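You operate a simulated robot arm through the tools that you are given. There is no shell and no other tool.

You run a simulated two-armed robot. Do the job below in one go: nothing can be reset, and whatever is moved stays where it is left.

## Task
Screw the cap back on the water bottle.
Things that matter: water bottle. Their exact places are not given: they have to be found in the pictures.

It is judged by the outcome, as a careful person would: the job done as asked, and still so three seconds after it is handed in. It fails if anything else is knocked over, pushed out of place, dropped, spilled or broken. Lids that push on must go on centred and level and be pressed home; caps that screw on are set level and turned clockwise until they are tight.

## Robot
Two 7-joint arms with two-finger parallel grippers on one trunk, on a base that moves. Base frame: it is fixed to the floor where the robot stands at the start and does not move with it; the origin is under the middle of the robot, x ahead of it, y to its left, z up. Lengths are in mm, angles in rad, forces in N, time in s.
The left shoulder is at the start at [-82, 119, 851], the right one opposite. With the tool pointing down near the work surface each hand reaches from about 180 to 600 mm from the robot's upright axis, wherever it stands, measured 20 degrees to its own side. Payload 3.43 kg a hand.
The TCP of each hand is the grasp point between the finger pads, 30 mm short of the fingertips. In the tool frame z runs along the fingers and y along their closing line. Largest opening 94 mm; finger width 28, thickness 10; the body of the gripper, 50 by 96 mm, starts 55 mm behind the TCP.
Orientation is that of the tool frame in the base frame, as a unit quaternion [x, y, z, w]. With the fingers straight down and closing along the base's y, the tool's x points along the base's -x, its y along +y and its z along -z.

## Interface
- The arms move only by the tool play_rows. It takes "left_deltas", "right_deltas" or both (then of equal length, played together; a hand with none holds still); each is a list of rows, each an object (a shift or turn left out is 0, a gripper value left out holds the last) with "linear": the shift along the tool's x, y, z in mm, a list of three; "delta_rot": the turn, a rotation vector about the tool's x, y, z in degrees, a list of three; "jaw": the gripper command, from -1 (fully open) to 1 (shut), values between in proportion. In form: [{"linear": [x, y, z], "delta_rot": [rx, ry, rz], "jaw": jaw}, ...]. A call has 1 to 20 rows; each row is the pose to reach, as a shift and turn from the pose commanded when the call began, along the tool's axes at that moment. A row lasts 0.2 s, in which the tool goes at most 50 mm and 0.15 rad; a call with a longer step from one row to the next is refused whole, and so is a gripper value outside its range. Where a pose cannot be reached the arm comes as near as it can. A force on the tool above 40 N (or 10 N above the force at the start of the call, whichever is more), or a blocked arm, ends the call early, and 0.2 s more pass. Each finger travels about 153 mm/s and halts on what it meets, pressing with about 33 N; the grip force reading is that of the motor and also rises with nothing between the fingers. The clock runs only during rows and for 0.2 s after the last one: add rows that repeat a pose to give the fingers time. The reply holds the time, the measured pose of the TCP, the force on the tool along the base axes, the opening and the grip force, in the units named above and with some noise, with the torque about the TCP (base axes, N m) and any sound that the robot's microphone picked up.
- Cameras (640 x 400 px; columns grow to the right, rows downward): "scene" is now at [26.7, -1, 1550.4]; the picture's right is [-0.02, -1.00, 0.00], its down [-0.82, 0.02, -0.57] and it looks along [0.57, -0.01, -0.82] (base axes); focal length 254 px, centre (320, 200). "left" rides on the left gripper at [76, -14, -102] in its tool frame; the picture's right is [0.18, 0.98, 0.00], its down [-0.75, 0.14, -0.64] and it looks along [-0.63, 0.12, 0.77] (tool axes); focal length 243 px, centre (320, 200). "right" rides on the right gripper at [76, 14, -103] in its tool frame; the picture's right is [-0.18, 0.98, 0.00], its down [-0.75, -0.14, -0.64] and it looks along [-0.63, -0.12, 0.77] (tool axes); focal length 243 px, centre (320, 200).
- snapshot(camera): a new picture of that camera. It takes no simulated time.
- raise_lower(by): moves the trunk up (or, below 0, down) by that many mm; the arms and the scene camera ride with it, the base frame stays. It gives what a move gives, with no picture.
- roll_base(legs): drives the robot by 1 to 6 legs, each [ahead, left, turn to the left] in mm, mm and rad, along the robot's own axes; the way and the turn of a leg run together, so that a leg with both is an arc; at most 1500 mm and 3.142 rad a leg. The arms and the cameras ride along, it lands a little off, and it stops where it bumps. It gives what a move gives.
- turn_head(pan, tilt): turns the head with the scene camera to pan (to the left, within 2.496 rad either way) and tilt (down, from -0.506 to 1.204), counted from straight ahead of the robot (the tilt from the chest, where the trunk bows). It gives what a move gives.
- probe_pixels(camera, pixels): for up to 12 pixels [column, row] of the newest picture of that camera ("zoom" is the newest enlarged one), the place [x, y, z] in the base frame of the surface seen there, good to about 2 mm. It takes no simulated time.
- close_up(camera, box): a new picture of the part [left, top, right, bottom] of that camera's present view, enlarged. It takes no simulated time.
- close_job(): hands the job in; it is judged then, once.

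Open the grippers and draw the arms clear of the work before you hand the job in, unless the task says otherwise.

The tools are called after "Request:" by a JSON object that holds its "method" and its "body". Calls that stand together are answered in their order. play_rows: Moves the arms, as the interface text tells. Its arguments: {"type":"object","properties":{"left_deltas":{"type":"array","items":{"type":"object","properties":{"linear":{"type":"array","items":{"type":"number"}},"delta_rot":{"type":"array","items":{"type":"number"}},"jaw":{"type":"number"}}}},"right_deltas":{"type":"array","items":{"type":"object","properties":{"linear":{"type":"array","items":{"type":"number"}},"delta_rot":{"type":"array","items":{"type":"number"}},"jaw":{"type":"number"}}}}},"required":[]} The other tools are called the same way: raise_lower (by) moves the trunk up or down; roll_base (legs) drives the base; turn_head (pan, tilt) turns the head that bears the scene camera; snapshot (camera) takes a picture; probe_pixels (camera, pixels) gives the place of the surface under pixels of a picture; close_up (camera, box) takes an enlarged picture of a part of a camera's view; close_job () hands the job in.

At the start:

```text
clock: 0.0
left_position: [350.9, 94.6, 1163.7]
left_orientation: [-0.001, 1.0, 0.0, 0.0]
left_ft_force: [-0.7, -0.1, -0.9]
left_moment: [0.0, 0.03, 0.01]
left_opening: 94.2
left_grip_force: 0.1
right_position: [309.0, -190.6, 1196.9]
right_orientation: [0.001, 1.0, 0.001, 0.001]
right_ft_force: [-0.6, 0.6, 0.3]
right_moment: [-0.03, -0.02, 0.02]
right_opening: 94.1
right_grip_force: 0.1
trunk travel left (down, up): [-275.0, 60.0]
robot x, y, heading: [-3.7, -0.8, -0.003]
head pan, tilt (commanded): [-0.023, 0.969]
```

scene: 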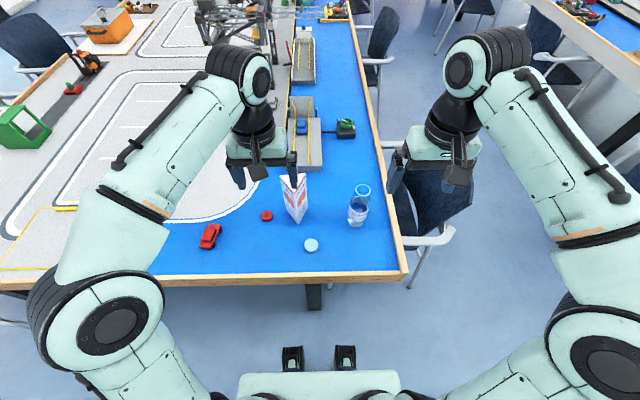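
right: 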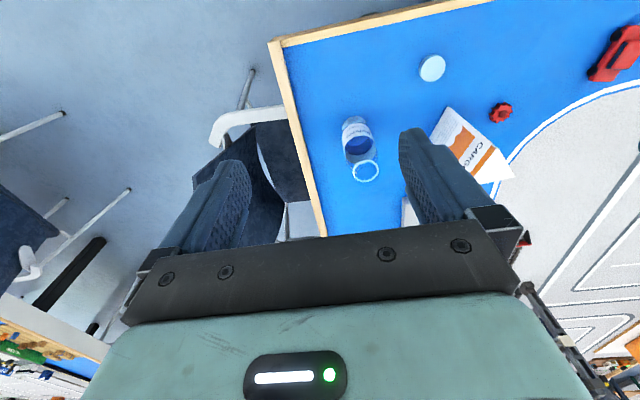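
left: 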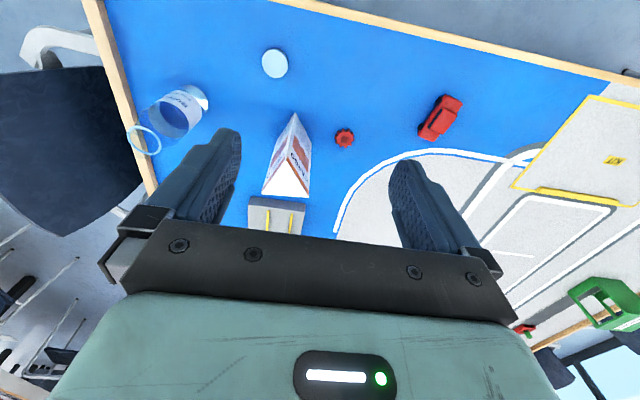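

The scene picture shows a clear bottle near (358,205) and a pale cap near (311,245). I'll enlarge that area.

Request:
{"method": "close_up", "body": {"camera": "scene", "box": [240, 160, 420, 272]}}

Request:
{"method": "close_up", "body": {"camera": "right", "box": [310, 30, 510, 200]}}

Request:
{"method": "close_up", "body": {"camera": "left", "box": [100, 30, 340, 200]}}

```text
3.56 times, centred on (330, 216) of scene
```

zoom: 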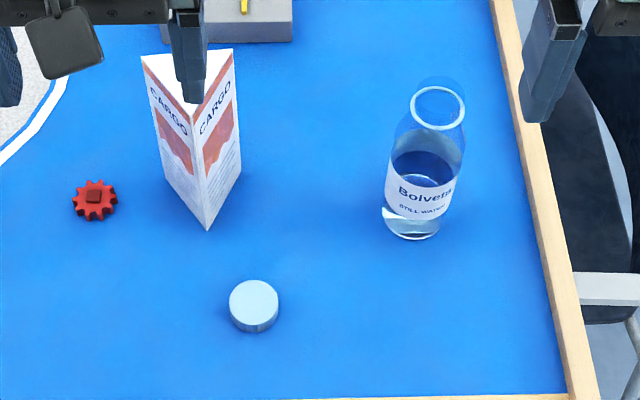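

```text
2.35 times, centred on (410, 115) of right
```

zoom: 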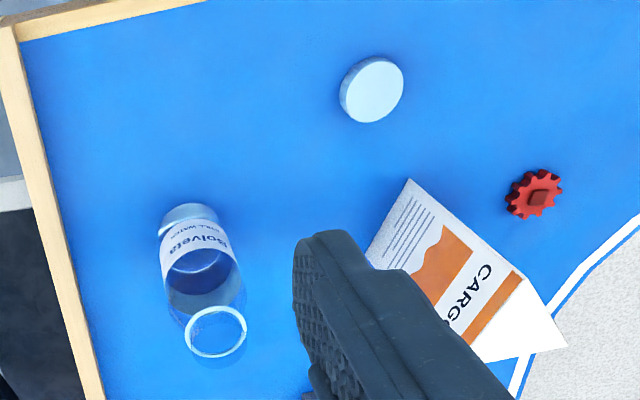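

```text
2.35 times, centred on (220, 115) of left
```

zoom: 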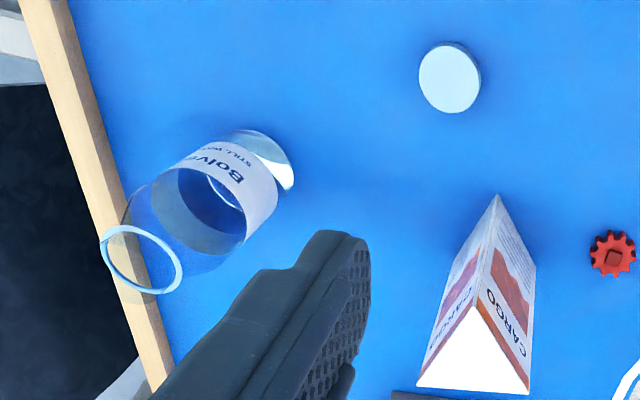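

The cap is at zoom (254,305) of the scene, its flat side up, and the bottle stands at zoom (420,190). I'll probe the places.

Request:
{"method": "probe_pixels", "body": {"camera": "scene", "pixels": [[311, 243], [311, 250], [305, 243], [318, 243], [357, 214], [356, 226], [363, 183], [363, 196], [356, 189], [370, 189], [340, 240], [294, 195]]}}

Request:
{"method": "probe_pixels", "body": {"camera": "zoom", "pixels": [[450, 80], [430, 60], [450, 105], [420, 80], [478, 80], [107, 250], [178, 275], [125, 228], [155, 291], [225, 165], [285, 175], [350, 150]]}}

```text
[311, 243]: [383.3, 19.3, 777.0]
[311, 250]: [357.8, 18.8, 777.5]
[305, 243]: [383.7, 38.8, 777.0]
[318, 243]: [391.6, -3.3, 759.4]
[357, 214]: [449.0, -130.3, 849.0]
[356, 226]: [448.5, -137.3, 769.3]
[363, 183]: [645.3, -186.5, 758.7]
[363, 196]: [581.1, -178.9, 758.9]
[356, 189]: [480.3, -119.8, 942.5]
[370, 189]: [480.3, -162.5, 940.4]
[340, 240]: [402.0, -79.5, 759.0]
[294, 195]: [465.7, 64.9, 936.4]
```

```text
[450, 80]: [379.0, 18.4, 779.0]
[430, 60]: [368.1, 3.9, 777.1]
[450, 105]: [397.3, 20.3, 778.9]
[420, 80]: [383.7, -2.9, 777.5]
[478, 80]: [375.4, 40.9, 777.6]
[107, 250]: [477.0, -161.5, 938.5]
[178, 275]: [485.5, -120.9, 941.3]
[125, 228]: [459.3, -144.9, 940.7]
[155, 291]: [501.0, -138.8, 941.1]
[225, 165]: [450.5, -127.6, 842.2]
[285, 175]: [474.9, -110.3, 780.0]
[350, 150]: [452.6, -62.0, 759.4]
```

The cap's top is at z≈777, centred near (379,18.5) and about 45 mm wide; a ring near the bottle's top sits at z≈941 near (480,-141). I'll zoom in further on the bottle and the cap.

Request:
{"method": "close_up", "body": {"camera": "scene", "box": [336, 175, 384, 235]}}

Request:
{"method": "close_up", "body": {"camera": "left", "box": [115, 70, 235, 170]}}

Request:
{"method": "close_up", "body": {"camera": "right", "box": [325, 105, 405, 195]}}

Request:
{"method": "close_up", "body": {"camera": "right", "box": [400, 40, 470, 100]}}

```text
6.67 times, centred on (360, 205) of scene
```

zoom: 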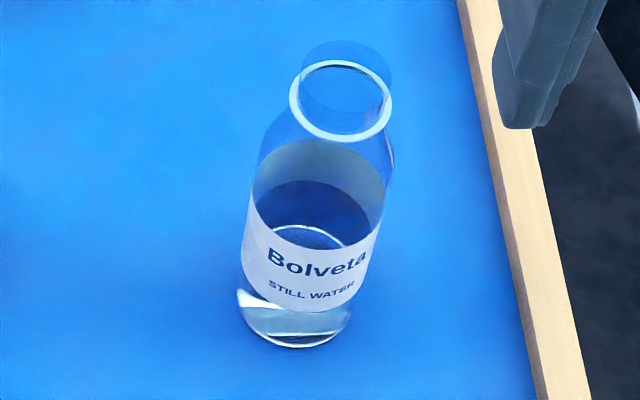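

```text
4.00 times, centred on (175, 120) of left
```

zoom: 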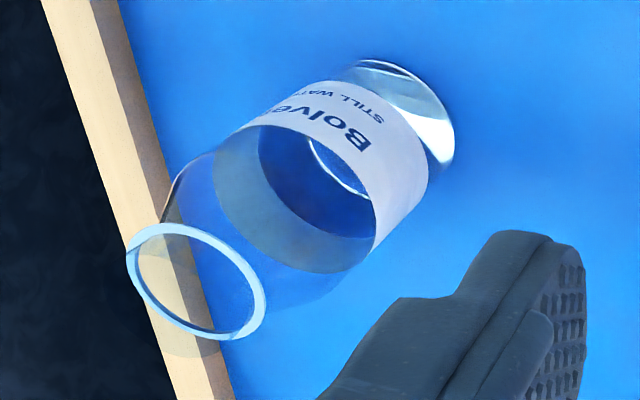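

```text
4.44 times, centred on (365, 150) of right
```

zoom: 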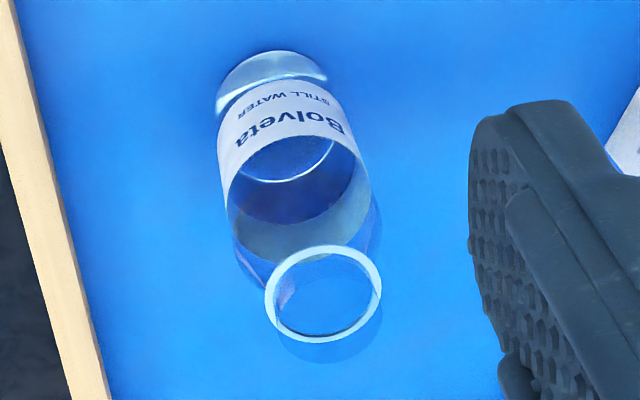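

```text
6.67 times, centred on (435, 70) of right
```

zoom: 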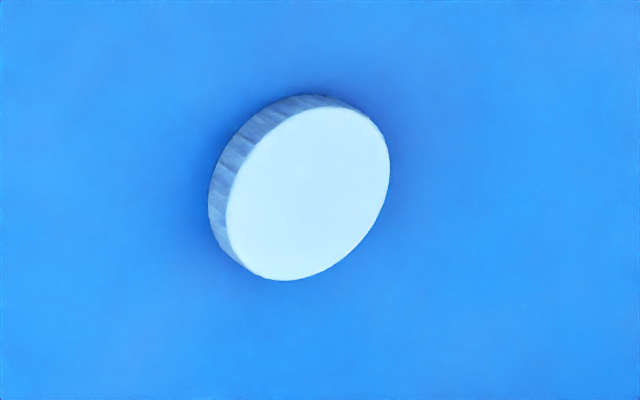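

The bottle has a white neck ring at z≈941 with a clear threaded neck about 20 mm tall above it, and the cap lies flat side up. I plan to hold the bottle with the right hand and cap it with the left, which needs a small base shift to the right, so I'll first look to the right.

Request:
{"method": "turn_head", "body": {"pan": -1.2, "tilt": 0.9}}

Request:
{"method": "snapshot", "body": {"camera": "scene"}}

```text
clock: 1.4
left_position: [350.2, 96.8, 1164.4]
left_orientation: [0.001, 1.0, 0.0, 0.001]
left_ft_force: [0.0, 0.1, 0.0]
left_moment: [0.0, 0.0, -0.04]
left_opening: 94.1
left_grip_force: 0.1
right_position: [310.0, -190.9, 1196.3]
right_orientation: [0.001, 1.0, 0.001, 0.0]
right_ft_force: [0.4, 0.7, 0.1]
right_moment: [0.03, 0.0, -0.02]
right_opening: 94.2
right_grip_force: 0.0
trunk travel left (down, up): [-275.0, 60.0]
robot x, y, heading: [1.8, -0.5, -0.001]
head pan, tilt (commanded): [-1.201, 0.901]
```

```text
taken
```

scene: 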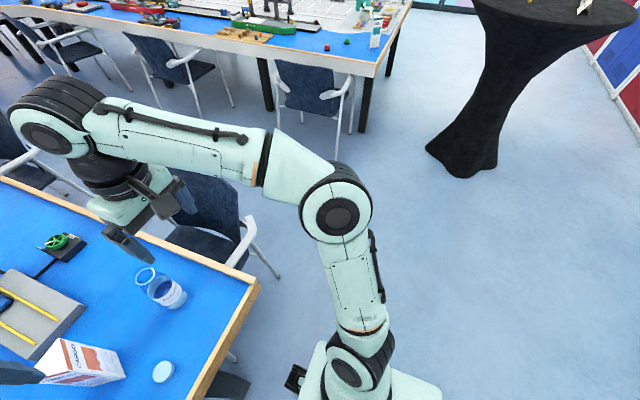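

The floor right of the robot is clear, with a chair leg near (275,270). I'll probe that leg and the robot's base edges to check the space.

Request:
{"method": "probe_pixels", "body": {"camera": "scene", "pixels": [[277, 275], [262, 243], [235, 357], [300, 375], [440, 395], [220, 385], [300, 330], [190, 395]]}}

```text
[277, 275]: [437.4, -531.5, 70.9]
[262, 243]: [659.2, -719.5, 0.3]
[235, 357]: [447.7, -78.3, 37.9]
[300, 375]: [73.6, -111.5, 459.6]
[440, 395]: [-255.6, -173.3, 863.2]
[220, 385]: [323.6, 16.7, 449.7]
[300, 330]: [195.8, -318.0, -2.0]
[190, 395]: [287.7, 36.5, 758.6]
```

The dark thing at (220,385) lies under the table, so I'll look straight down in front of the robot to see whether the base has side clearance.

Request:
{"method": "turn_head", "body": {"pan": 0.0, "tilt": 1.2}}

Request:
{"method": "snapshot", "body": {"camera": "scene"}}

```text
clock: 2.8
left_position: [350.7, 96.2, 1163.1]
left_orientation: [0.0, 1.0, 0.0, 0.0]
left_ft_force: [0.6, 0.5, -0.4]
left_moment: [0.0, -0.01, 0.01]
left_opening: 93.9
left_grip_force: 0.0
right_position: [309.4, -190.6, 1195.6]
right_orientation: [0.001, 1.0, 0.0, 0.0]
right_ft_force: [0.2, -0.1, -0.4]
right_moment: [-0.02, 0.02, 0.02]
right_opening: 93.9
right_grip_force: 0.1
trunk travel left (down, up): [-275.0, 60.0]
robot x, y, heading: [-2.0, -0.6, -0.002]
head pan, tilt (commanded): [0.0, 1.201]
```

```text
taken
```

scene: 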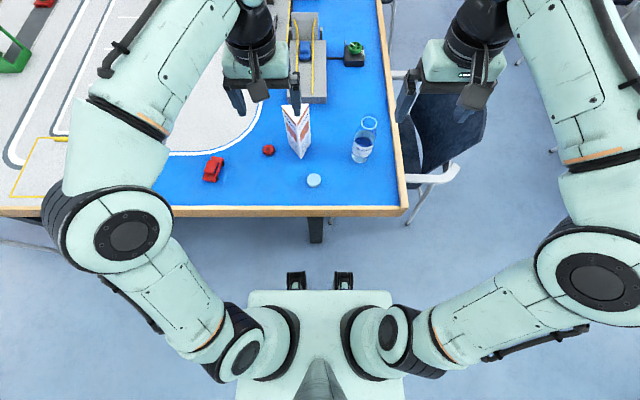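

The floor between the base (row 290) and the table (row 215) is clear, so a 110 mm shift to the right is safe. I'll drive it.

Request:
{"method": "roll_base", "body": {"legs": [[0, -110, 0]]}}

Request:
{"method": "snapshot", "body": {"camera": "scene"}}

```text
clock: 4.4
left_position: [350.3, -12.4, 1163.1]
left_orientation: [-0.002, 1.0, 0.0, 0.0]
left_ft_force: [1.0, -0.7, -0.5]
left_moment: [0.0, 0.0, 0.02]
left_opening: 93.8
left_grip_force: 0.0
right_position: [310.1, -298.3, 1196.8]
right_orientation: [-0.002, 1.0, 0.001, 0.0]
right_ft_force: [-0.3, -0.2, -0.3]
right_moment: [0.0, 0.02, 0.0]
right_opening: 93.9
right_grip_force: 0.1
trunk travel left (down, up): [-275.0, 60.0]
robot x, y, heading: [4.6, -112.4, 0.006]
head pan, tilt (commanded): [0.0, 1.201]
```

```text
taken
```

scene: 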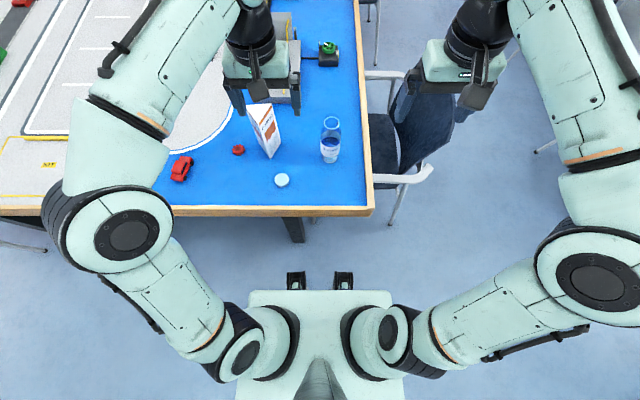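

The base shifted to y≈-112. Now I move the left hand to above the cap at (379,18.5), stopping at z≈900 to look again.

Request:
{"method": "play_rows", "body": {"left_deltas": [{"linear": [-5, 5, 44], "jaw": -1}, {"linear": [-10, 10, 88]}, {"linear": [-15, 15, 132]}, {"linear": [-20, 21, 176]}, {"linear": [-25, 26, 220]}, {"linear": [-28.7, 30.9, 263]}, {"linear": [-28.7, 30.9, 263]}]}}

Request:
{"method": "snapshot", "body": {"camera": "left"}}

Request:
{"method": "snapshot", "body": {"camera": "scene"}}

```text
clock: 6.0
left_position: [380.0, 18.6, 900.4]
left_orientation: [-0.002, 1.0, 0.0, -0.001]
left_ft_force: [0.3, -0.2, 0.0]
left_moment: [0.02, -0.01, 0.02]
left_opening: 94.1
left_grip_force: 0.0
right_position: [309.5, -298.4, 1196.4]
right_orientation: [-0.001, 1.0, 0.001, 0.0]
right_ft_force: [-0.1, -0.4, 0.1]
right_moment: [0.01, -0.01, 0.0]
right_opening: 94.0
right_grip_force: 0.2
trunk travel left (down, up): [-275.0, 60.0]
robot x, y, heading: [-0.0, -106.0, 0.004]
head pan, tilt (commanded): [0.0, 1.201]
```

```text
taken
```

left: 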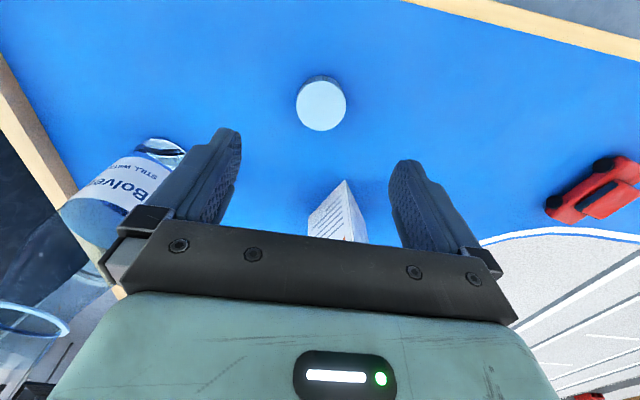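

```text
taken
```

scene: 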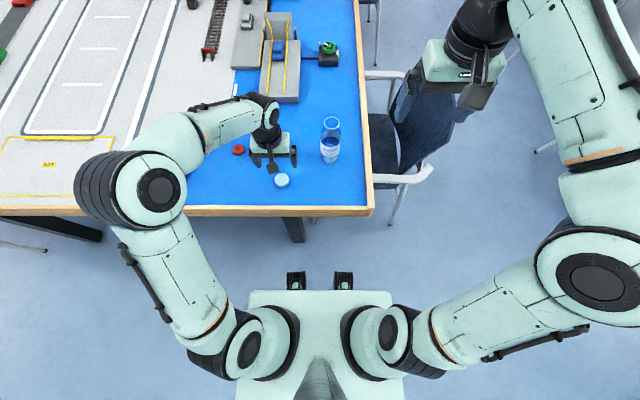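

The left hand is above the cap (left picture (321,103)). I'll probe the cap's edges for its centre, and check the left elbow's height over the table in the scene.

Request:
{"method": "probe_pixels", "body": {"camera": "left", "pixels": [[321, 105], [299, 105], [344, 105], [321, 84], [321, 127], [306, 90], [336, 90], [306, 120], [336, 120], [345, 185], [345, 230], [312, 235]]}}

Request:
{"method": "probe_pixels", "body": {"camera": "scene", "pixels": [[158, 192], [100, 195], [180, 140], [230, 120], [265, 110], [210, 290], [90, 180], [150, 165]]}}

```text
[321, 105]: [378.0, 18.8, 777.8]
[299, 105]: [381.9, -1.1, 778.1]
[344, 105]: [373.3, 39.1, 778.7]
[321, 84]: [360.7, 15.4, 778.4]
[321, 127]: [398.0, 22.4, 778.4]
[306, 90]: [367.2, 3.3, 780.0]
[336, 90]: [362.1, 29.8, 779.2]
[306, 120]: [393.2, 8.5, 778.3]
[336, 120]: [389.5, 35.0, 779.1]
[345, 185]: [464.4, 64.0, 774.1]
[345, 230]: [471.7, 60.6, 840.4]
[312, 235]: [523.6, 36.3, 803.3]
```

```text
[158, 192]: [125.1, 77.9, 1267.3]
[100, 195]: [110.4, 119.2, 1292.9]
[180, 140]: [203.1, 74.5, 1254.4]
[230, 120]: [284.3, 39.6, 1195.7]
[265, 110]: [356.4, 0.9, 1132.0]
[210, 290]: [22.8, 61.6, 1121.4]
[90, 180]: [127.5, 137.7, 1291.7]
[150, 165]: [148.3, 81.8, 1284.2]
```

The cap's centre is confirmed at about (379,19), with the TCP right over it. I descend to z≈792, fingertips about 3 mm above the table, with the jaws open.

Request:
{"method": "play_rows", "body": {"left_deltas": [{"linear": [0.5, 0.4, 40]}, {"linear": [0.5, 0.4, 75]}, {"linear": [0.5, 0.4, 95]}, {"linear": [0.5, 0.4, 108]}, {"linear": [0.5, 0.4, 108]}]}}

Request:
{"method": "snapshot", "body": {"camera": "left"}}

```text
clock: 7.2
left_position: [378.8, 19.8, 792.5]
left_orientation: [-0.003, 1.0, -0.001, 0.0]
left_ft_force: [-0.7, 0.6, -0.3]
left_moment: [-0.01, -0.02, -0.01]
left_opening: 94.1
left_grip_force: 0.0
right_position: [310.6, -297.8, 1196.5]
right_orientation: [-0.001, 1.0, 0.001, 0.001]
right_ft_force: [-0.3, -0.1, 0.0]
right_moment: [0.01, -0.03, -0.01]
right_opening: 94.1
right_grip_force: 0.1
trunk travel left (down, up): [-275.0, 60.0]
robot x, y, heading: [-3.0, -108.7, 0.004]
head pan, tilt (commanded): [0.0, 1.201]
```

```text
taken
```

left: 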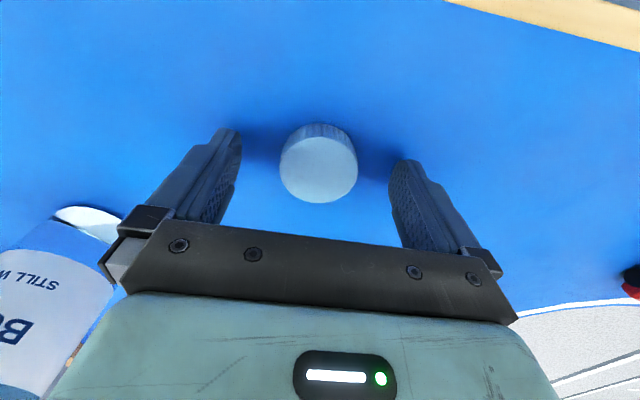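

The cap (picture (319,163)) lies between the two fingertips (230,135) and (405,165). I'll probe the cap edges once more to check the centring.

Request:
{"method": "probe_pixels", "body": {"camera": "left", "pixels": [[319, 169], [282, 169], [356, 169], [318, 139], [320, 201], [232, 135], [400, 163]]}}

```text
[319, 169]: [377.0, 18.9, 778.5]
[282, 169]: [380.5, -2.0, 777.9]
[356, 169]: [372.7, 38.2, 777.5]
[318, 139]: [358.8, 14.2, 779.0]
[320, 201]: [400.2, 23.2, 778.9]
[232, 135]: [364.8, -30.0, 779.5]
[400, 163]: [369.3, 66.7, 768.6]
```

The cap's centre is at (379.5,18.5) and the TCP is at (379,19.5), well aligned. I close the left jaws on the cap.

Request:
{"method": "play_rows", "body": {"left_deltas": [{"jaw": 0.0}, {"jaw": 0.5}, {"jaw": 1}, {"jaw": 1}, {"jaw": 1}]}}

Request:
{"method": "snapshot", "body": {"camera": "left"}}

```text
clock: 8.4
left_position: [378.3, 19.9, 792.6]
left_orientation: [-0.001, 1.0, 0.001, -0.001]
left_ft_force: [0.5, 0.8, 0.2]
left_moment: [-0.01, -0.01, 0.02]
left_opening: 42.9
left_grip_force: 33.1
right_position: [310.3, -298.8, 1196.0]
right_orientation: [0.0, 1.0, 0.001, 0.001]
right_ft_force: [0.1, 0.0, 0.3]
right_moment: [-0.03, -0.02, 0.0]
right_opening: 93.8
right_grip_force: 0.1
trunk travel left (down, up): [-275.0, 60.0]
robot x, y, heading: [-0.3, -108.7, 0.003]
head pan, tilt (commanded): [0.0, 1.201]
```

```text
taken
```

left: 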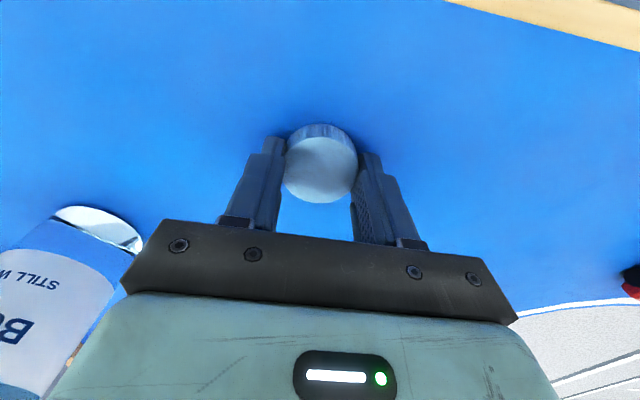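

The cap is gripped (opening 42.9, 33 N). I lift it straight up about 250 mm.

Request:
{"method": "play_rows", "body": {"left_deltas": [{"linear": [0, 0, -20]}, {"linear": [0, 0, -60]}, {"linear": [0, 0, -105]}, {"linear": [0, 0, -150]}, {"linear": [0, 0, -195]}, {"linear": [0, 0, -240]}, {"linear": [0, 0, -260]}, {"linear": [0, 0, -260]}]}}

Request:
{"method": "snapshot", "body": {"camera": "left"}}

Request:
{"method": "snapshot", "body": {"camera": "right"}}

```text
clock: 10.2
left_position: [377.4, 19.5, 1052.4]
left_orientation: [-0.001, 1.0, 0.0, 0.0]
left_ft_force: [-0.2, 0.7, -0.6]
left_moment: [0.02, 0.0, 0.0]
left_opening: 42.7
left_grip_force: 33.0
right_position: [311.3, -298.3, 1196.4]
right_orientation: [-0.001, 1.0, 0.001, 0.0]
right_ft_force: [0.0, -0.5, -0.5]
right_moment: [-0.03, 0.0, 0.0]
right_opening: 93.9
right_grip_force: 0.2
trunk travel left (down, up): [-275.0, 60.0]
robot x, y, heading: [2.5, -110.0, 0.004]
head pan, tilt (commanded): [0.0, 1.201]
```

```text
taken
```

left: 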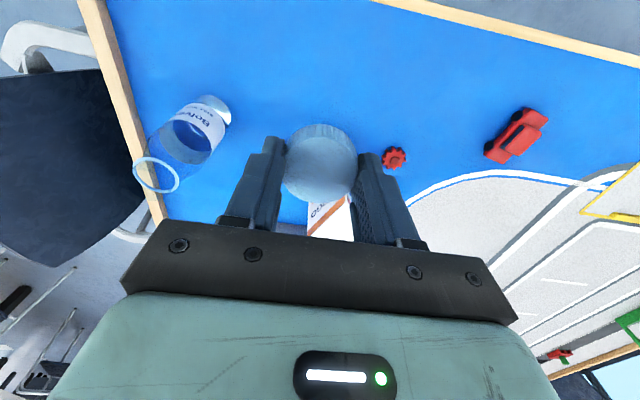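

```text
taken
```

right: 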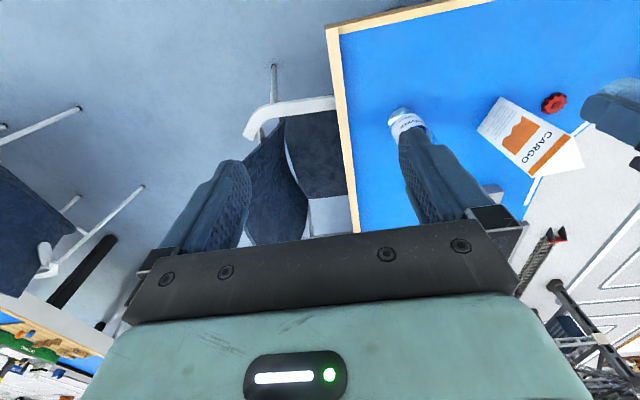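

The cap is securely lifted at z≈1052. Now I bring the right hand, tilting 60° forward, to a pre-grasp point in front of the bottle at about (355,-141,845), first half of the move.

Request:
{"method": "play_rows", "body": {"right_deltas": [{"linear": [-4.5, 15.7, 35], "delta_rot": [0, -6, 0], "jaw": -1}, {"linear": [-9, 31.4, 70], "delta_rot": [0, -12, 0]}, {"linear": [-13.5, 47, 105], "delta_rot": [0, -18, 0]}, {"linear": [-18, 62.8, 140], "delta_rot": [0, -24, 0]}, {"linear": [-22.5, 78.5, 175], "delta_rot": [0, -30, 0]}, {"linear": [-22.5, 78.5, 175], "delta_rot": [0, -30, 0]}]}}

Request:
{"method": "snapshot", "body": {"camera": "scene"}}

Request:
{"method": "snapshot", "body": {"camera": "right"}}

```text
clock: 11.6
left_position: [380.0, 19.1, 1053.0]
left_orientation: [-0.002, 1.0, 0.0, 0.0]
left_ft_force: [0.4, 0.1, 0.2]
left_moment: [0.02, 0.0, -0.01]
left_opening: 42.9
left_grip_force: 33.1
right_position: [331.3, -218.0, 1021.1]
right_orientation: [-0.001, 0.966, 0.001, 0.259]
right_ft_force: [0.3, 0.4, -0.4]
right_moment: [-0.01, 0.01, 0.0]
right_opening: 94.0
right_grip_force: 0.0
trunk travel left (down, up): [-275.0, 60.0]
robot x, y, heading: [1.5, -110.3, 0.009]
head pan, tilt (commanded): [0.0, 1.201]
```

```text
taken
```

scene: 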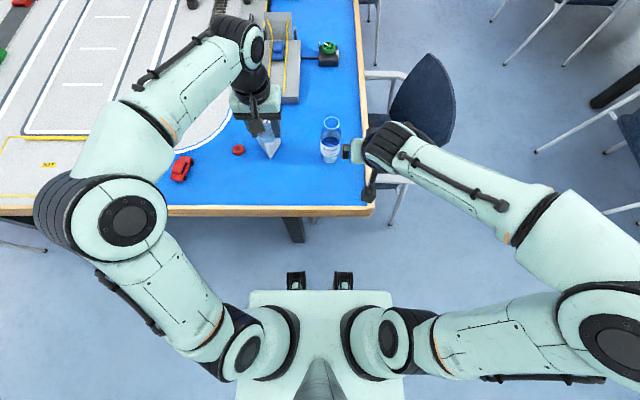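

```text
taken
```

right: 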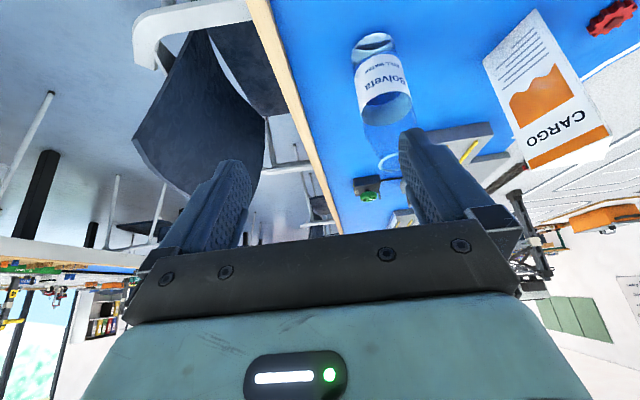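

Halfway there with the tilt at 30°, all clear. I continue to the pre-grasp point with another 30° of tilt.

Request:
{"method": "play_rows", "body": {"right_deltas": [{"linear": [13.8, 15.6, 32.7], "delta_rot": [0, -6, 0]}, {"linear": [27.6, 31.2, 65.4], "delta_rot": [0, -12, 0]}, {"linear": [41.4, 46.8, 98], "delta_rot": [0, -18, 0]}, {"linear": [55.2, 62.4, 130.7], "delta_rot": [0, -24, 0]}, {"linear": [69, 78, 163.4], "delta_rot": [0, -30, 0]}, {"linear": [69, 78, 163.4], "delta_rot": [0, -30, 0]}]}}

Request:
{"method": "snapshot", "body": {"camera": "scene"}}

Request:
{"method": "snapshot", "body": {"camera": "right"}}

```text
clock: 13.0
left_position: [378.4, 20.1, 1052.2]
left_orientation: [-0.002, 1.0, 0.0, 0.0]
left_ft_force: [-0.4, -0.5, 0.1]
left_moment: [-0.03, -0.02, 0.01]
left_opening: 42.8
left_grip_force: 33.4
right_position: [353.8, -141.5, 845.1]
right_orientation: [-0.001, 0.865, 0.002, 0.501]
right_ft_force: [0.0, 0.3, -0.7]
right_moment: [-0.03, -0.03, -0.03]
right_opening: 94.1
right_grip_force: 0.1
trunk travel left (down, up): [-275.0, 60.0]
robot x, y, heading: [2.6, -110.5, -0.004]
head pan, tilt (commanded): [0.0, 1.201]
```

```text
taken
```

scene: 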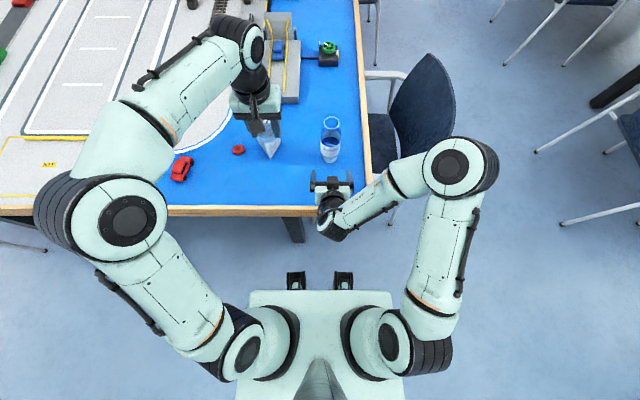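

```text
taken
```

right: 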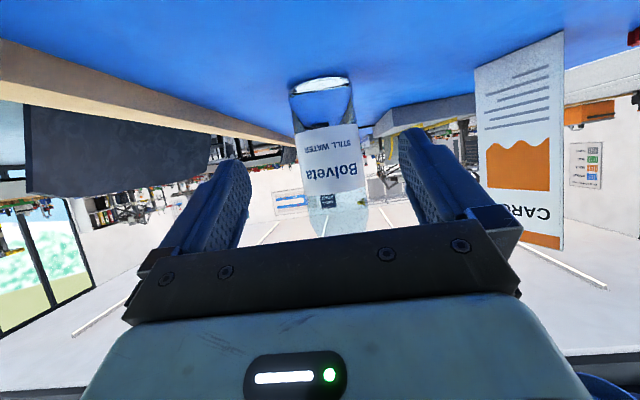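

The bottle stands between the open fingers in the right picture (label around (328,165)). I'll probe the label for the body's centre and radius.

Request:
{"method": "probe_pixels", "body": {"camera": "right", "pixels": [[298, 165], [310, 163], [328, 160], [345, 157], [360, 155], [326, 130], [330, 195], [320, 84], [300, 140], [356, 130]]}}

Request:
{"method": "close_up", "body": {"camera": "right", "box": [240, 60, 420, 240]}}

```text
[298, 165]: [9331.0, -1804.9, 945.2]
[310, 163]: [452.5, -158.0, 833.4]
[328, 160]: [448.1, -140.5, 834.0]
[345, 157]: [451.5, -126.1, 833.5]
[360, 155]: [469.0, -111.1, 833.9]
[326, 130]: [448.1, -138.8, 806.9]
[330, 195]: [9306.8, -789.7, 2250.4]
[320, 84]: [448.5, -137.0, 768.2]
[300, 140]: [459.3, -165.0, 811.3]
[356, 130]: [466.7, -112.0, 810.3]
```

```text
2.22 times, centred on (330, 150) of right
```

zoom: 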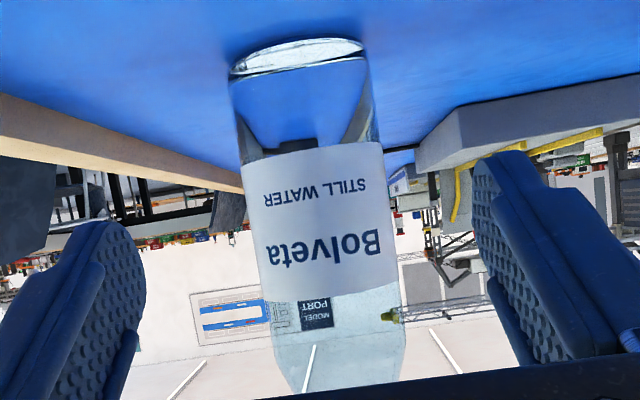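

The body's centre fits (480,-141) with radius about 32 mm, centred between the fingers. I advance the right hand to (468,-141,838) around the bottle.

Request:
{"method": "play_rows", "body": {"right_deltas": [{"linear": [-15, 0.3, 30]}, {"linear": [-30, 0.3, 60]}, {"linear": [-42, 0.3, 84]}, {"linear": [-51, 0.3, 102.2]}, {"linear": [-51, 0.3, 102.2]}]}}

Request:
{"method": "snapshot", "body": {"camera": "right"}}

Request:
{"method": "snapshot", "body": {"camera": "scene"}}

```text
clock: 14.2
left_position: [379.7, 18.3, 1052.6]
left_orientation: [-0.001, 1.0, 0.0, -0.001]
left_ft_force: [0.5, -0.1, -0.4]
left_moment: [0.0, -0.02, -0.03]
left_opening: 42.6
left_grip_force: 32.9
right_position: [469.2, -140.7, 837.8]
right_orientation: [-0.001, 0.866, 0.001, 0.501]
right_ft_force: [0.2, 0.9, -0.7]
right_moment: [-0.02, 0.0, 0.01]
right_opening: 94.4
right_grip_force: 0.1
trunk travel left (down, up): [-275.0, 60.0]
robot x, y, heading: [0.5, -108.7, 0.004]
head pan, tilt (commanded): [0.0, 1.201]
```

```text
taken
```

right: 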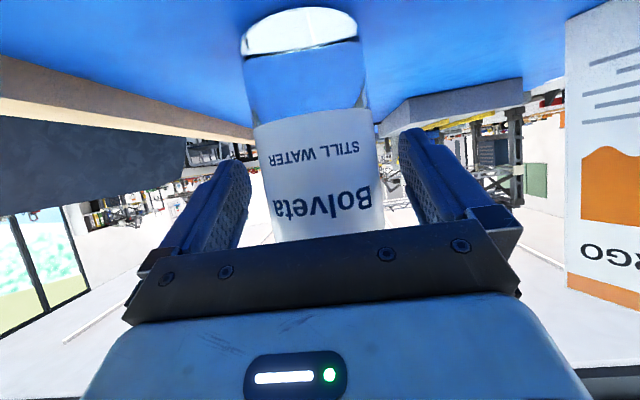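

```text
taken
```

scene: 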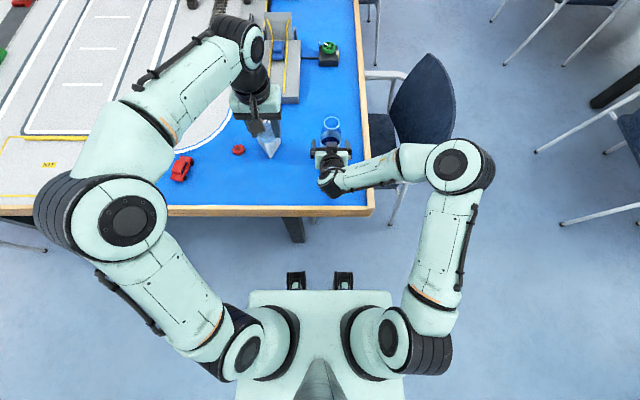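

The bottle is centred between the fingers (edges near 253 and 378). I close the right jaws on the bottle body step by step.

Request:
{"method": "play_rows", "body": {"right_deltas": [{"jaw": -0.6}, {"jaw": -0.4}, {"jaw": -0.3}, {"jaw": 0.2}, {"jaw": 0.6}, {"jaw": 1}, {"jaw": 1}]}}

Request:
{"method": "snapshot", "body": {"camera": "right"}}

Request:
{"method": "snapshot", "body": {"camera": "left"}}

Request:
{"method": "snapshot", "body": {"camera": "scene"}}

```text
clock: 15.8
left_position: [379.1, 19.5, 1052.3]
left_orientation: [-0.002, 1.0, 0.0, 0.0]
left_ft_force: [-0.7, 0.0, -0.2]
left_moment: [0.01, 0.01, 0.0]
left_opening: 42.9
left_grip_force: 32.6
right_position: [468.1, -140.2, 838.0]
right_orientation: [-0.001, 0.866, 0.002, 0.499]
right_ft_force: [0.4, 1.4, -0.4]
right_moment: [-0.01, 0.04, 0.0]
right_opening: 65.1
right_grip_force: 32.7
trunk travel left (down, up): [-275.0, 60.0]
robot x, y, heading: [4.2, -104.7, 0.005]
head pan, tilt (commanded): [0.0, 1.201]
```

```text
taken
```

right: 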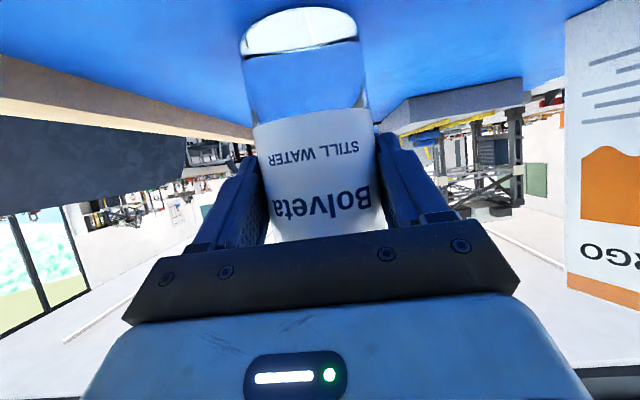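

```text
taken
```

left: 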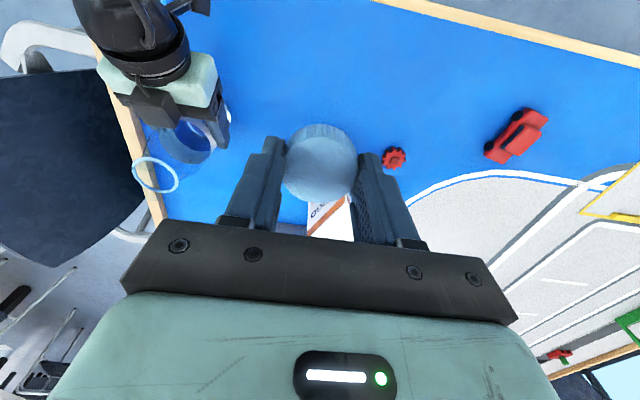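

```text
taken
```

scene: 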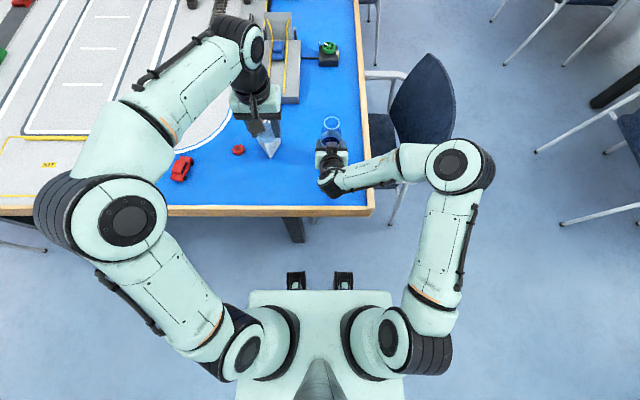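

The bottle is held (opening 65.1, 32.7 N). I'll locate the neck ring again with the left and scene cameras to get the neck axis.

Request:
{"method": "close_up", "body": {"camera": "left", "box": [110, 110, 250, 210]}}

Request:
{"method": "turn_head", "body": {"pan": -0.06, "tilt": 1.0}}

Request:
{"method": "snapshot", "body": {"camera": "scene"}}

```text
4.00 times, centred on (180, 160) of left
```

zoom: 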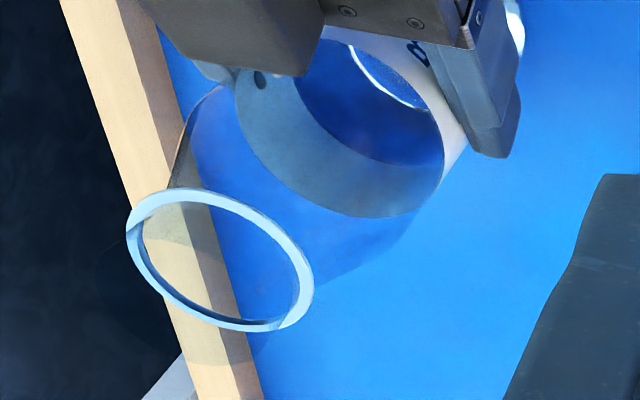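

```text
clock: 16.5
left_position: [378.8, 18.4, 1052.8]
left_orientation: [-0.002, 1.0, 0.0, 0.0]
left_ft_force: [0.5, 0.9, 0.1]
left_moment: [0.05, 0.0, 0.01]
left_opening: 42.9
left_grip_force: 33.2
right_position: [468.6, -141.0, 838.2]
right_orientation: [-0.001, 0.866, 0.001, 0.5]
right_ft_force: [-0.9, -0.1, -0.7]
right_moment: [0.02, 0.03, -0.01]
right_opening: 65.6
right_grip_force: 33.0
trunk travel left (down, up): [-275.0, 60.0]
robot x, y, heading: [2.2, -112.7, 0.004]
head pan, tilt (commanded): [-0.059, 1.0]
```

```text
taken
```

scene: 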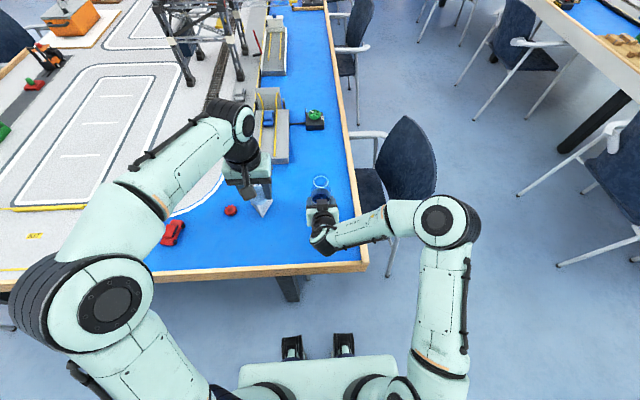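

The ring is clear in the enlarged left picture. I'll probe points all around it to fit its centre.

Request:
{"method": "probe_pixels", "body": {"camera": "zoom", "pixels": [[136, 222], [170, 196], [215, 196], [258, 218], [290, 250], [307, 285], [296, 318], [258, 326], [210, 316], [172, 292], [145, 262], [133, 240]]}}

Request:
{"method": "close_up", "body": {"camera": "scene", "box": [300, 165, 345, 210]}}

```text
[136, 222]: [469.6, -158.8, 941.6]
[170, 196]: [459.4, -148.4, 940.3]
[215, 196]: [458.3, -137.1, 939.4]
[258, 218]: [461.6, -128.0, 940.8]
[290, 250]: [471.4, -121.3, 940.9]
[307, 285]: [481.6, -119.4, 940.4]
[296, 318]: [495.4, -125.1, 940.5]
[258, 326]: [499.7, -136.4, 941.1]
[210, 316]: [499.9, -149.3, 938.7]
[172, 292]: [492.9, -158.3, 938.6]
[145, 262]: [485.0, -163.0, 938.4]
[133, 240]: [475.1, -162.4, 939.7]
```

```text
8.89 times, centred on (322, 188) of scene
```

zoom: 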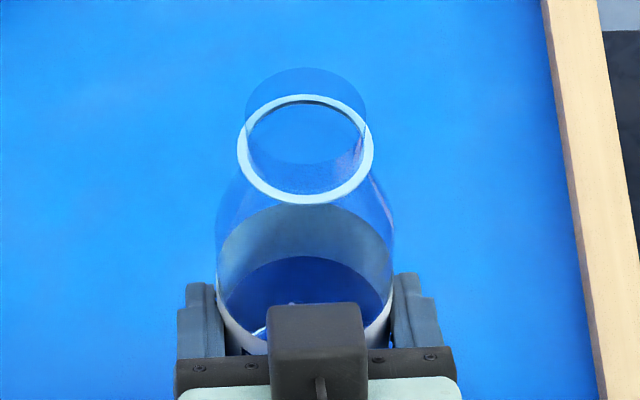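

The ring centre fits (479.3,-141.2) at z≈940, with the neck top near z≈960 by the clear outline in the enlargement. Before moving the left hand over, I'll check heights of the right wrist and forearm.

Request:
{"method": "probe_pixels", "body": {"camera": "scene", "pixels": [[322, 208], [322, 228], [322, 245], [350, 230], [390, 215], [440, 220], [440, 300], [420, 205], [245, 120], [245, 160]]}}

Request:
{"method": "snapshot", "body": {"camera": "left"}}

Request:
{"method": "close_up", "body": {"camera": "left", "box": [240, 100, 400, 260]}}

```text
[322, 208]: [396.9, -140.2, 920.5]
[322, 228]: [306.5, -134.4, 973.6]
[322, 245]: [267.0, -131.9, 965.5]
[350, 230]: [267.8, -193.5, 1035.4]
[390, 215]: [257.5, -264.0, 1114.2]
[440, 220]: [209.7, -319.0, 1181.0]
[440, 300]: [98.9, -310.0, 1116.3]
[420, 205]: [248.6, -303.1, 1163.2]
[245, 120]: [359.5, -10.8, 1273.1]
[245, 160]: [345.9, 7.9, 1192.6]
```

```text
taken
```

left: 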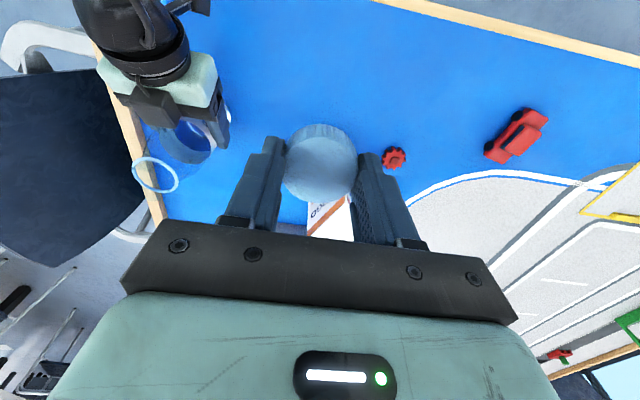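

```text
2.50 times, centred on (320, 180) of left
```

zoom: 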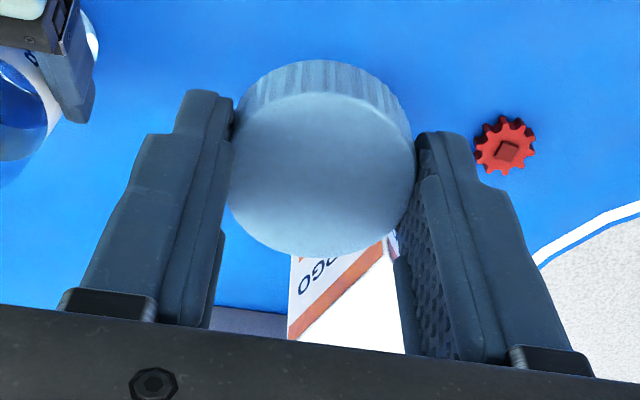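

The right wrist stays below z≈975 near x≈300, so the left hand can pass above the bottle. I'll probe the cap in the left jaws to know its offset from the TCP.

Request:
{"method": "probe_pixels", "body": {"camera": "zoom", "pixels": [[322, 175], [238, 170], [406, 175], [318, 97], [324, 250], [260, 115], [385, 125], [262, 232], [388, 230], [320, 75]]}}

```text
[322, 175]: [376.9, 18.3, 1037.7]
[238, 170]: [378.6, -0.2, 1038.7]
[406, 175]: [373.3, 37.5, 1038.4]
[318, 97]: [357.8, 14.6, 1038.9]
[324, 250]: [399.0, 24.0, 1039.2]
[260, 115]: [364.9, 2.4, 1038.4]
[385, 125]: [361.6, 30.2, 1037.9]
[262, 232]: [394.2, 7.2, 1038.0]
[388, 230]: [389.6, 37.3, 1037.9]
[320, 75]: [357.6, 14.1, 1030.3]
```

The cap is centred on the TCP within about half a millimetre, its bottom about 33 mm below the TCP. I move the left hand level to above the neck at (479.3,-141.2,1052).

Request:
{"method": "play_rows", "body": {"left_deltas": [{"linear": [-20, -32, 0]}, {"linear": [-40, -64, 0]}, {"linear": [-60, -96, 0]}, {"linear": [-80, -128, 0]}, {"linear": [-100.4, -160.3, 0]}, {"linear": [-100.4, -160.3, 0]}, {"linear": [-100.4, -160.3, 0]}]}}

Request:
{"method": "snapshot", "body": {"camera": "left"}}

Request:
{"method": "snapshot", "body": {"camera": "scene"}}

```text
clock: 18.1
left_position: [471.3, -137.6, 1051.9]
left_orientation: [-0.002, 1.0, 0.0, 0.0]
left_ft_force: [0.0, 0.5, 0.1]
left_moment: [0.01, 0.02, 0.0]
left_opening: 43.0
left_grip_force: 33.3
left hand out of reach, approached as far as the arm can: row 5, 6, 7
right_position: [468.8, -141.5, 839.0]
right_orientation: [0.0, 0.866, 0.001, 0.5]
right_ft_force: [-0.1, -0.2, 0.5]
right_moment: [-0.01, -0.01, 0.01]
right_opening: 65.3
right_grip_force: 33.2
trunk travel left (down, up): [-275.0, 60.0]
robot x, y, heading: [1.1, -108.8, 0.004]
head pan, tilt (commanded): [-0.059, 1.0]
```

```text
taken
```

left: 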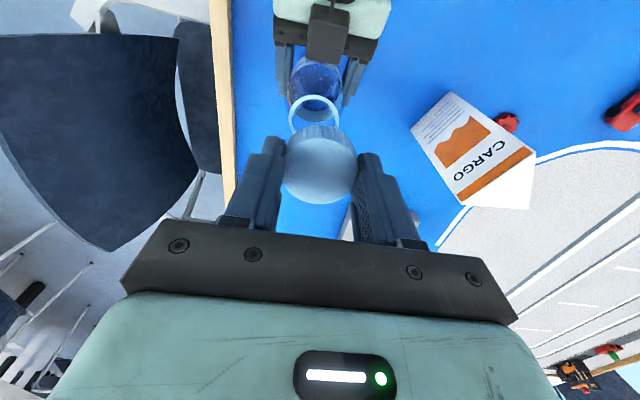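

```text
taken
```

scene: 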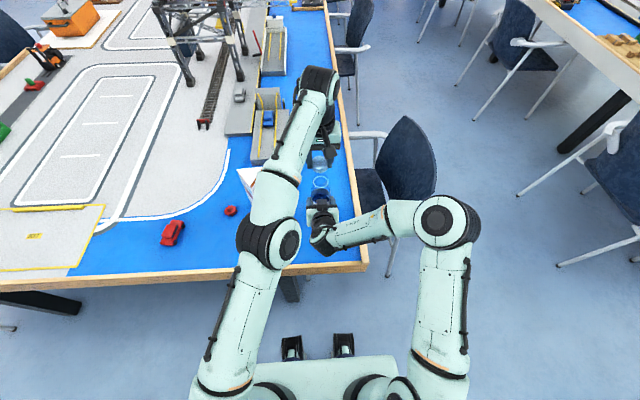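

The arm is fully stretched at this height and stopped 8 mm short at (471.3,-137.6). Lower down the reach is better, so I lower 27 mm (cap bottom still ~30 mm above the neck) and check whether the target is reached.

Request:
{"method": "play_rows", "body": {"left_deltas": [{"linear": [0, 0, 14]}, {"linear": [0, 0, 27]}, {"linear": [0, 0, 27]}, {"linear": [0, 0, 27]}]}}

```text
clock: 19.1
left_position: [469.8, -136.3, 1025.0]
left_orientation: [-0.002, 1.0, 0.0, 0.0]
left_ft_force: [0.4, 0.4, -0.9]
left_moment: [-0.05, -0.02, -0.02]
left_opening: 42.9
left_grip_force: 32.8
right_position: [468.7, -140.8, 840.0]
right_orientation: [-0.001, 0.866, 0.002, 0.5]
right_ft_force: [-0.9, 0.0, 0.7]
right_moment: [-0.01, 0.03, -0.02]
right_opening: 65.3
right_grip_force: 33.1
trunk travel left (down, up): [-275.0, 60.0]
robot x, y, heading: [-1.2, -113.1, 0.004]
head pan, tilt (commanded): [-0.059, 1.0]
```

It lowered straight to (470,-137,1025). Now I shift the remaining 8.8 mm ahead and 4.2 mm right and see if it is reached here.

Request:
{"method": "play_rows", "body": {"left_deltas": [{"linear": [-8.8, -4.2, 0]}, {"linear": [-8.8, -4.2, 0]}, {"linear": [-8.8, -4.2, 0]}]}}

Request:
{"method": "snapshot", "body": {"camera": "left"}}

Request:
{"method": "snapshot", "body": {"camera": "scene"}}

```text
clock: 19.9
left_position: [479.3, -140.0, 1024.8]
left_orientation: [-0.002, 1.0, 0.0, 0.001]
left_ft_force: [0.3, 0.4, -0.5]
left_moment: [0.02, 0.01, 0.01]
left_opening: 42.8
left_grip_force: 32.9
right_position: [468.6, -142.0, 839.0]
right_orientation: [-0.001, 0.865, 0.002, 0.501]
right_ft_force: [0.7, -0.7, 0.6]
right_moment: [-0.02, -0.05, 0.01]
right_opening: 65.0
right_grip_force: 32.9
trunk travel left (down, up): [-275.0, 60.0]
robot x, y, heading: [3.8, -111.6, 0.004]
head pan, tilt (commanded): [-0.059, 1.0]
```

```text
taken
```

left: 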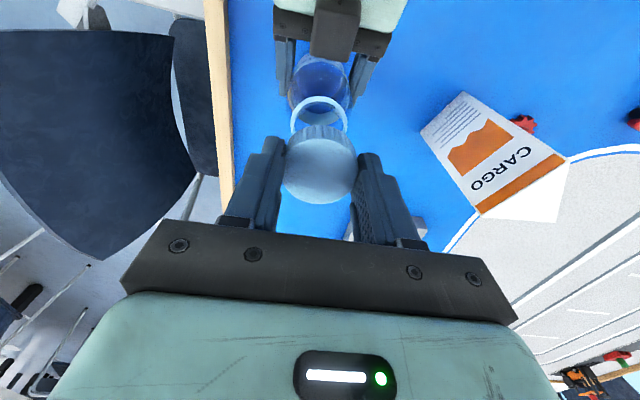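

```text
taken
```

scene: 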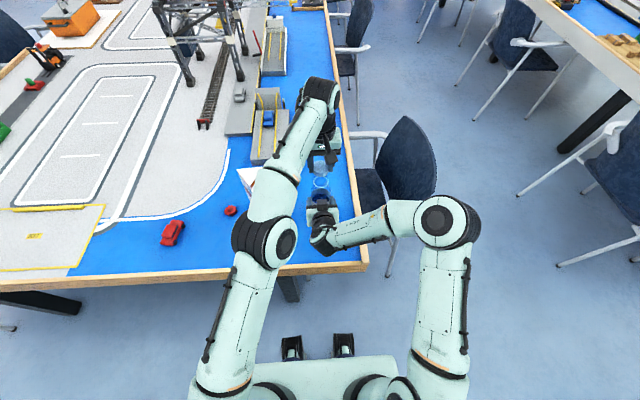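

The target xy is reached at z≈1025. Now I turn the hand 90° counter-clockwise (tool z negative) in the air to gain room for clockwise turning.

Request:
{"method": "play_rows", "body": {"left_deltas": [{"delta_rot": [0, 0, -8]}, {"delta_rot": [0, 0, -16]}, {"delta_rot": [0, 0, -24]}, {"delta_rot": [0, 0, -32]}, {"delta_rot": [0, 0, -40]}, {"delta_rot": [0, 0, -48]}, {"delta_rot": [0, 0, -56]}, {"delta_rot": [0, 0, -64]}, {"delta_rot": [0, 0, -72]}, {"delta_rot": [0, 0, -80]}, {"delta_rot": [0, 0, -88]}, {"delta_rot": [0, 0, -88]}]}}

Request:
{"method": "snapshot", "body": {"camera": "left"}}

Request:
{"method": "snapshot", "body": {"camera": "scene"}}

```text
clock: 22.5
left_position: [478.1, -140.6, 1024.1]
left_orientation: [-0.696, 0.718, 0.0, 0.0]
left_ft_force: [0.2, 1.1, 0.5]
left_moment: [0.02, 0.01, -0.02]
left_opening: 42.8
left_grip_force: 33.7
right_position: [468.8, -139.8, 838.3]
right_orientation: [0.0, 0.865, 0.001, 0.501]
right_ft_force: [0.3, -0.7, 1.5]
right_moment: [-0.03, 0.02, 0.05]
right_opening: 65.0
right_grip_force: 32.7
trunk travel left (down, up): [-275.0, 60.0]
robot x, y, heading: [1.0, -110.3, 0.007]
head pan, tilt (commanded): [-0.059, 1.0]
```

```text
taken
```

left: 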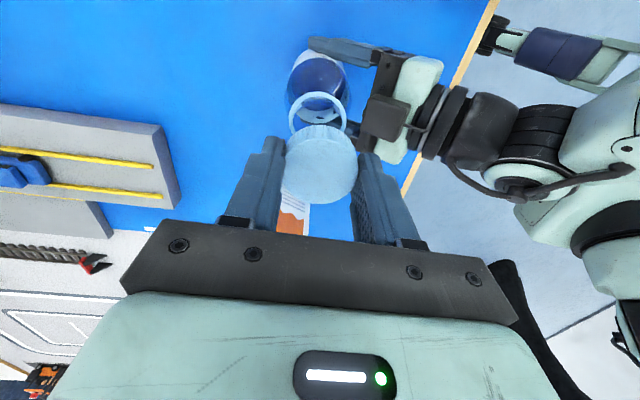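

```text
taken
```

scene: 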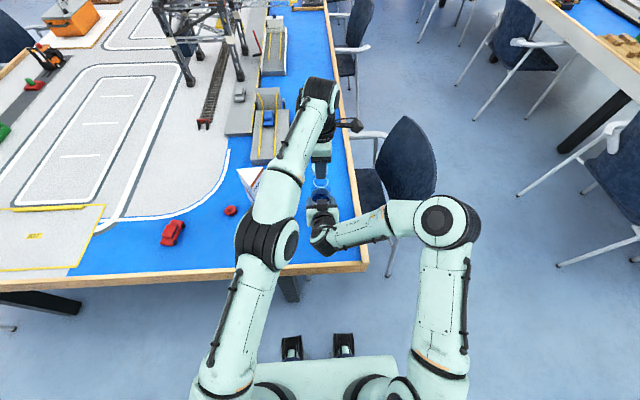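

The hand turned with no trouble. I'll enlarge the left view and probe the cap and the neck ring for alignment.

Request:
{"method": "close_up", "body": {"camera": "left", "box": [240, 60, 400, 220]}}

Request:
{"method": "close_up", "body": {"camera": "scene", "box": [295, 145, 345, 205]}}

```text
2.50 times, centred on (320, 140) of left
```

zoom: 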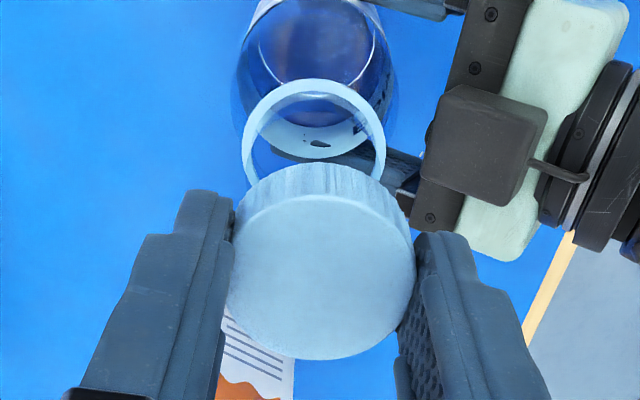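

```text
6.67 times, centred on (320, 175) of scene
```

zoom: 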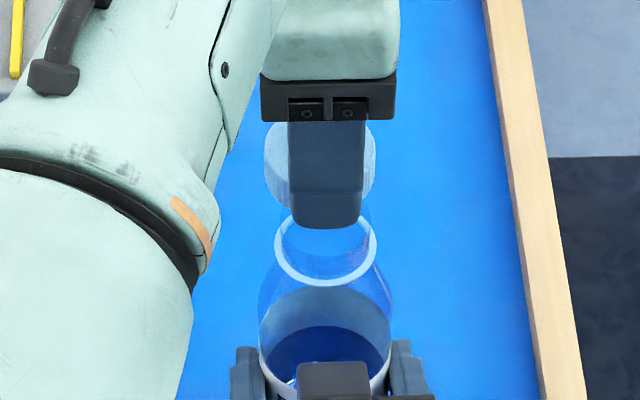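

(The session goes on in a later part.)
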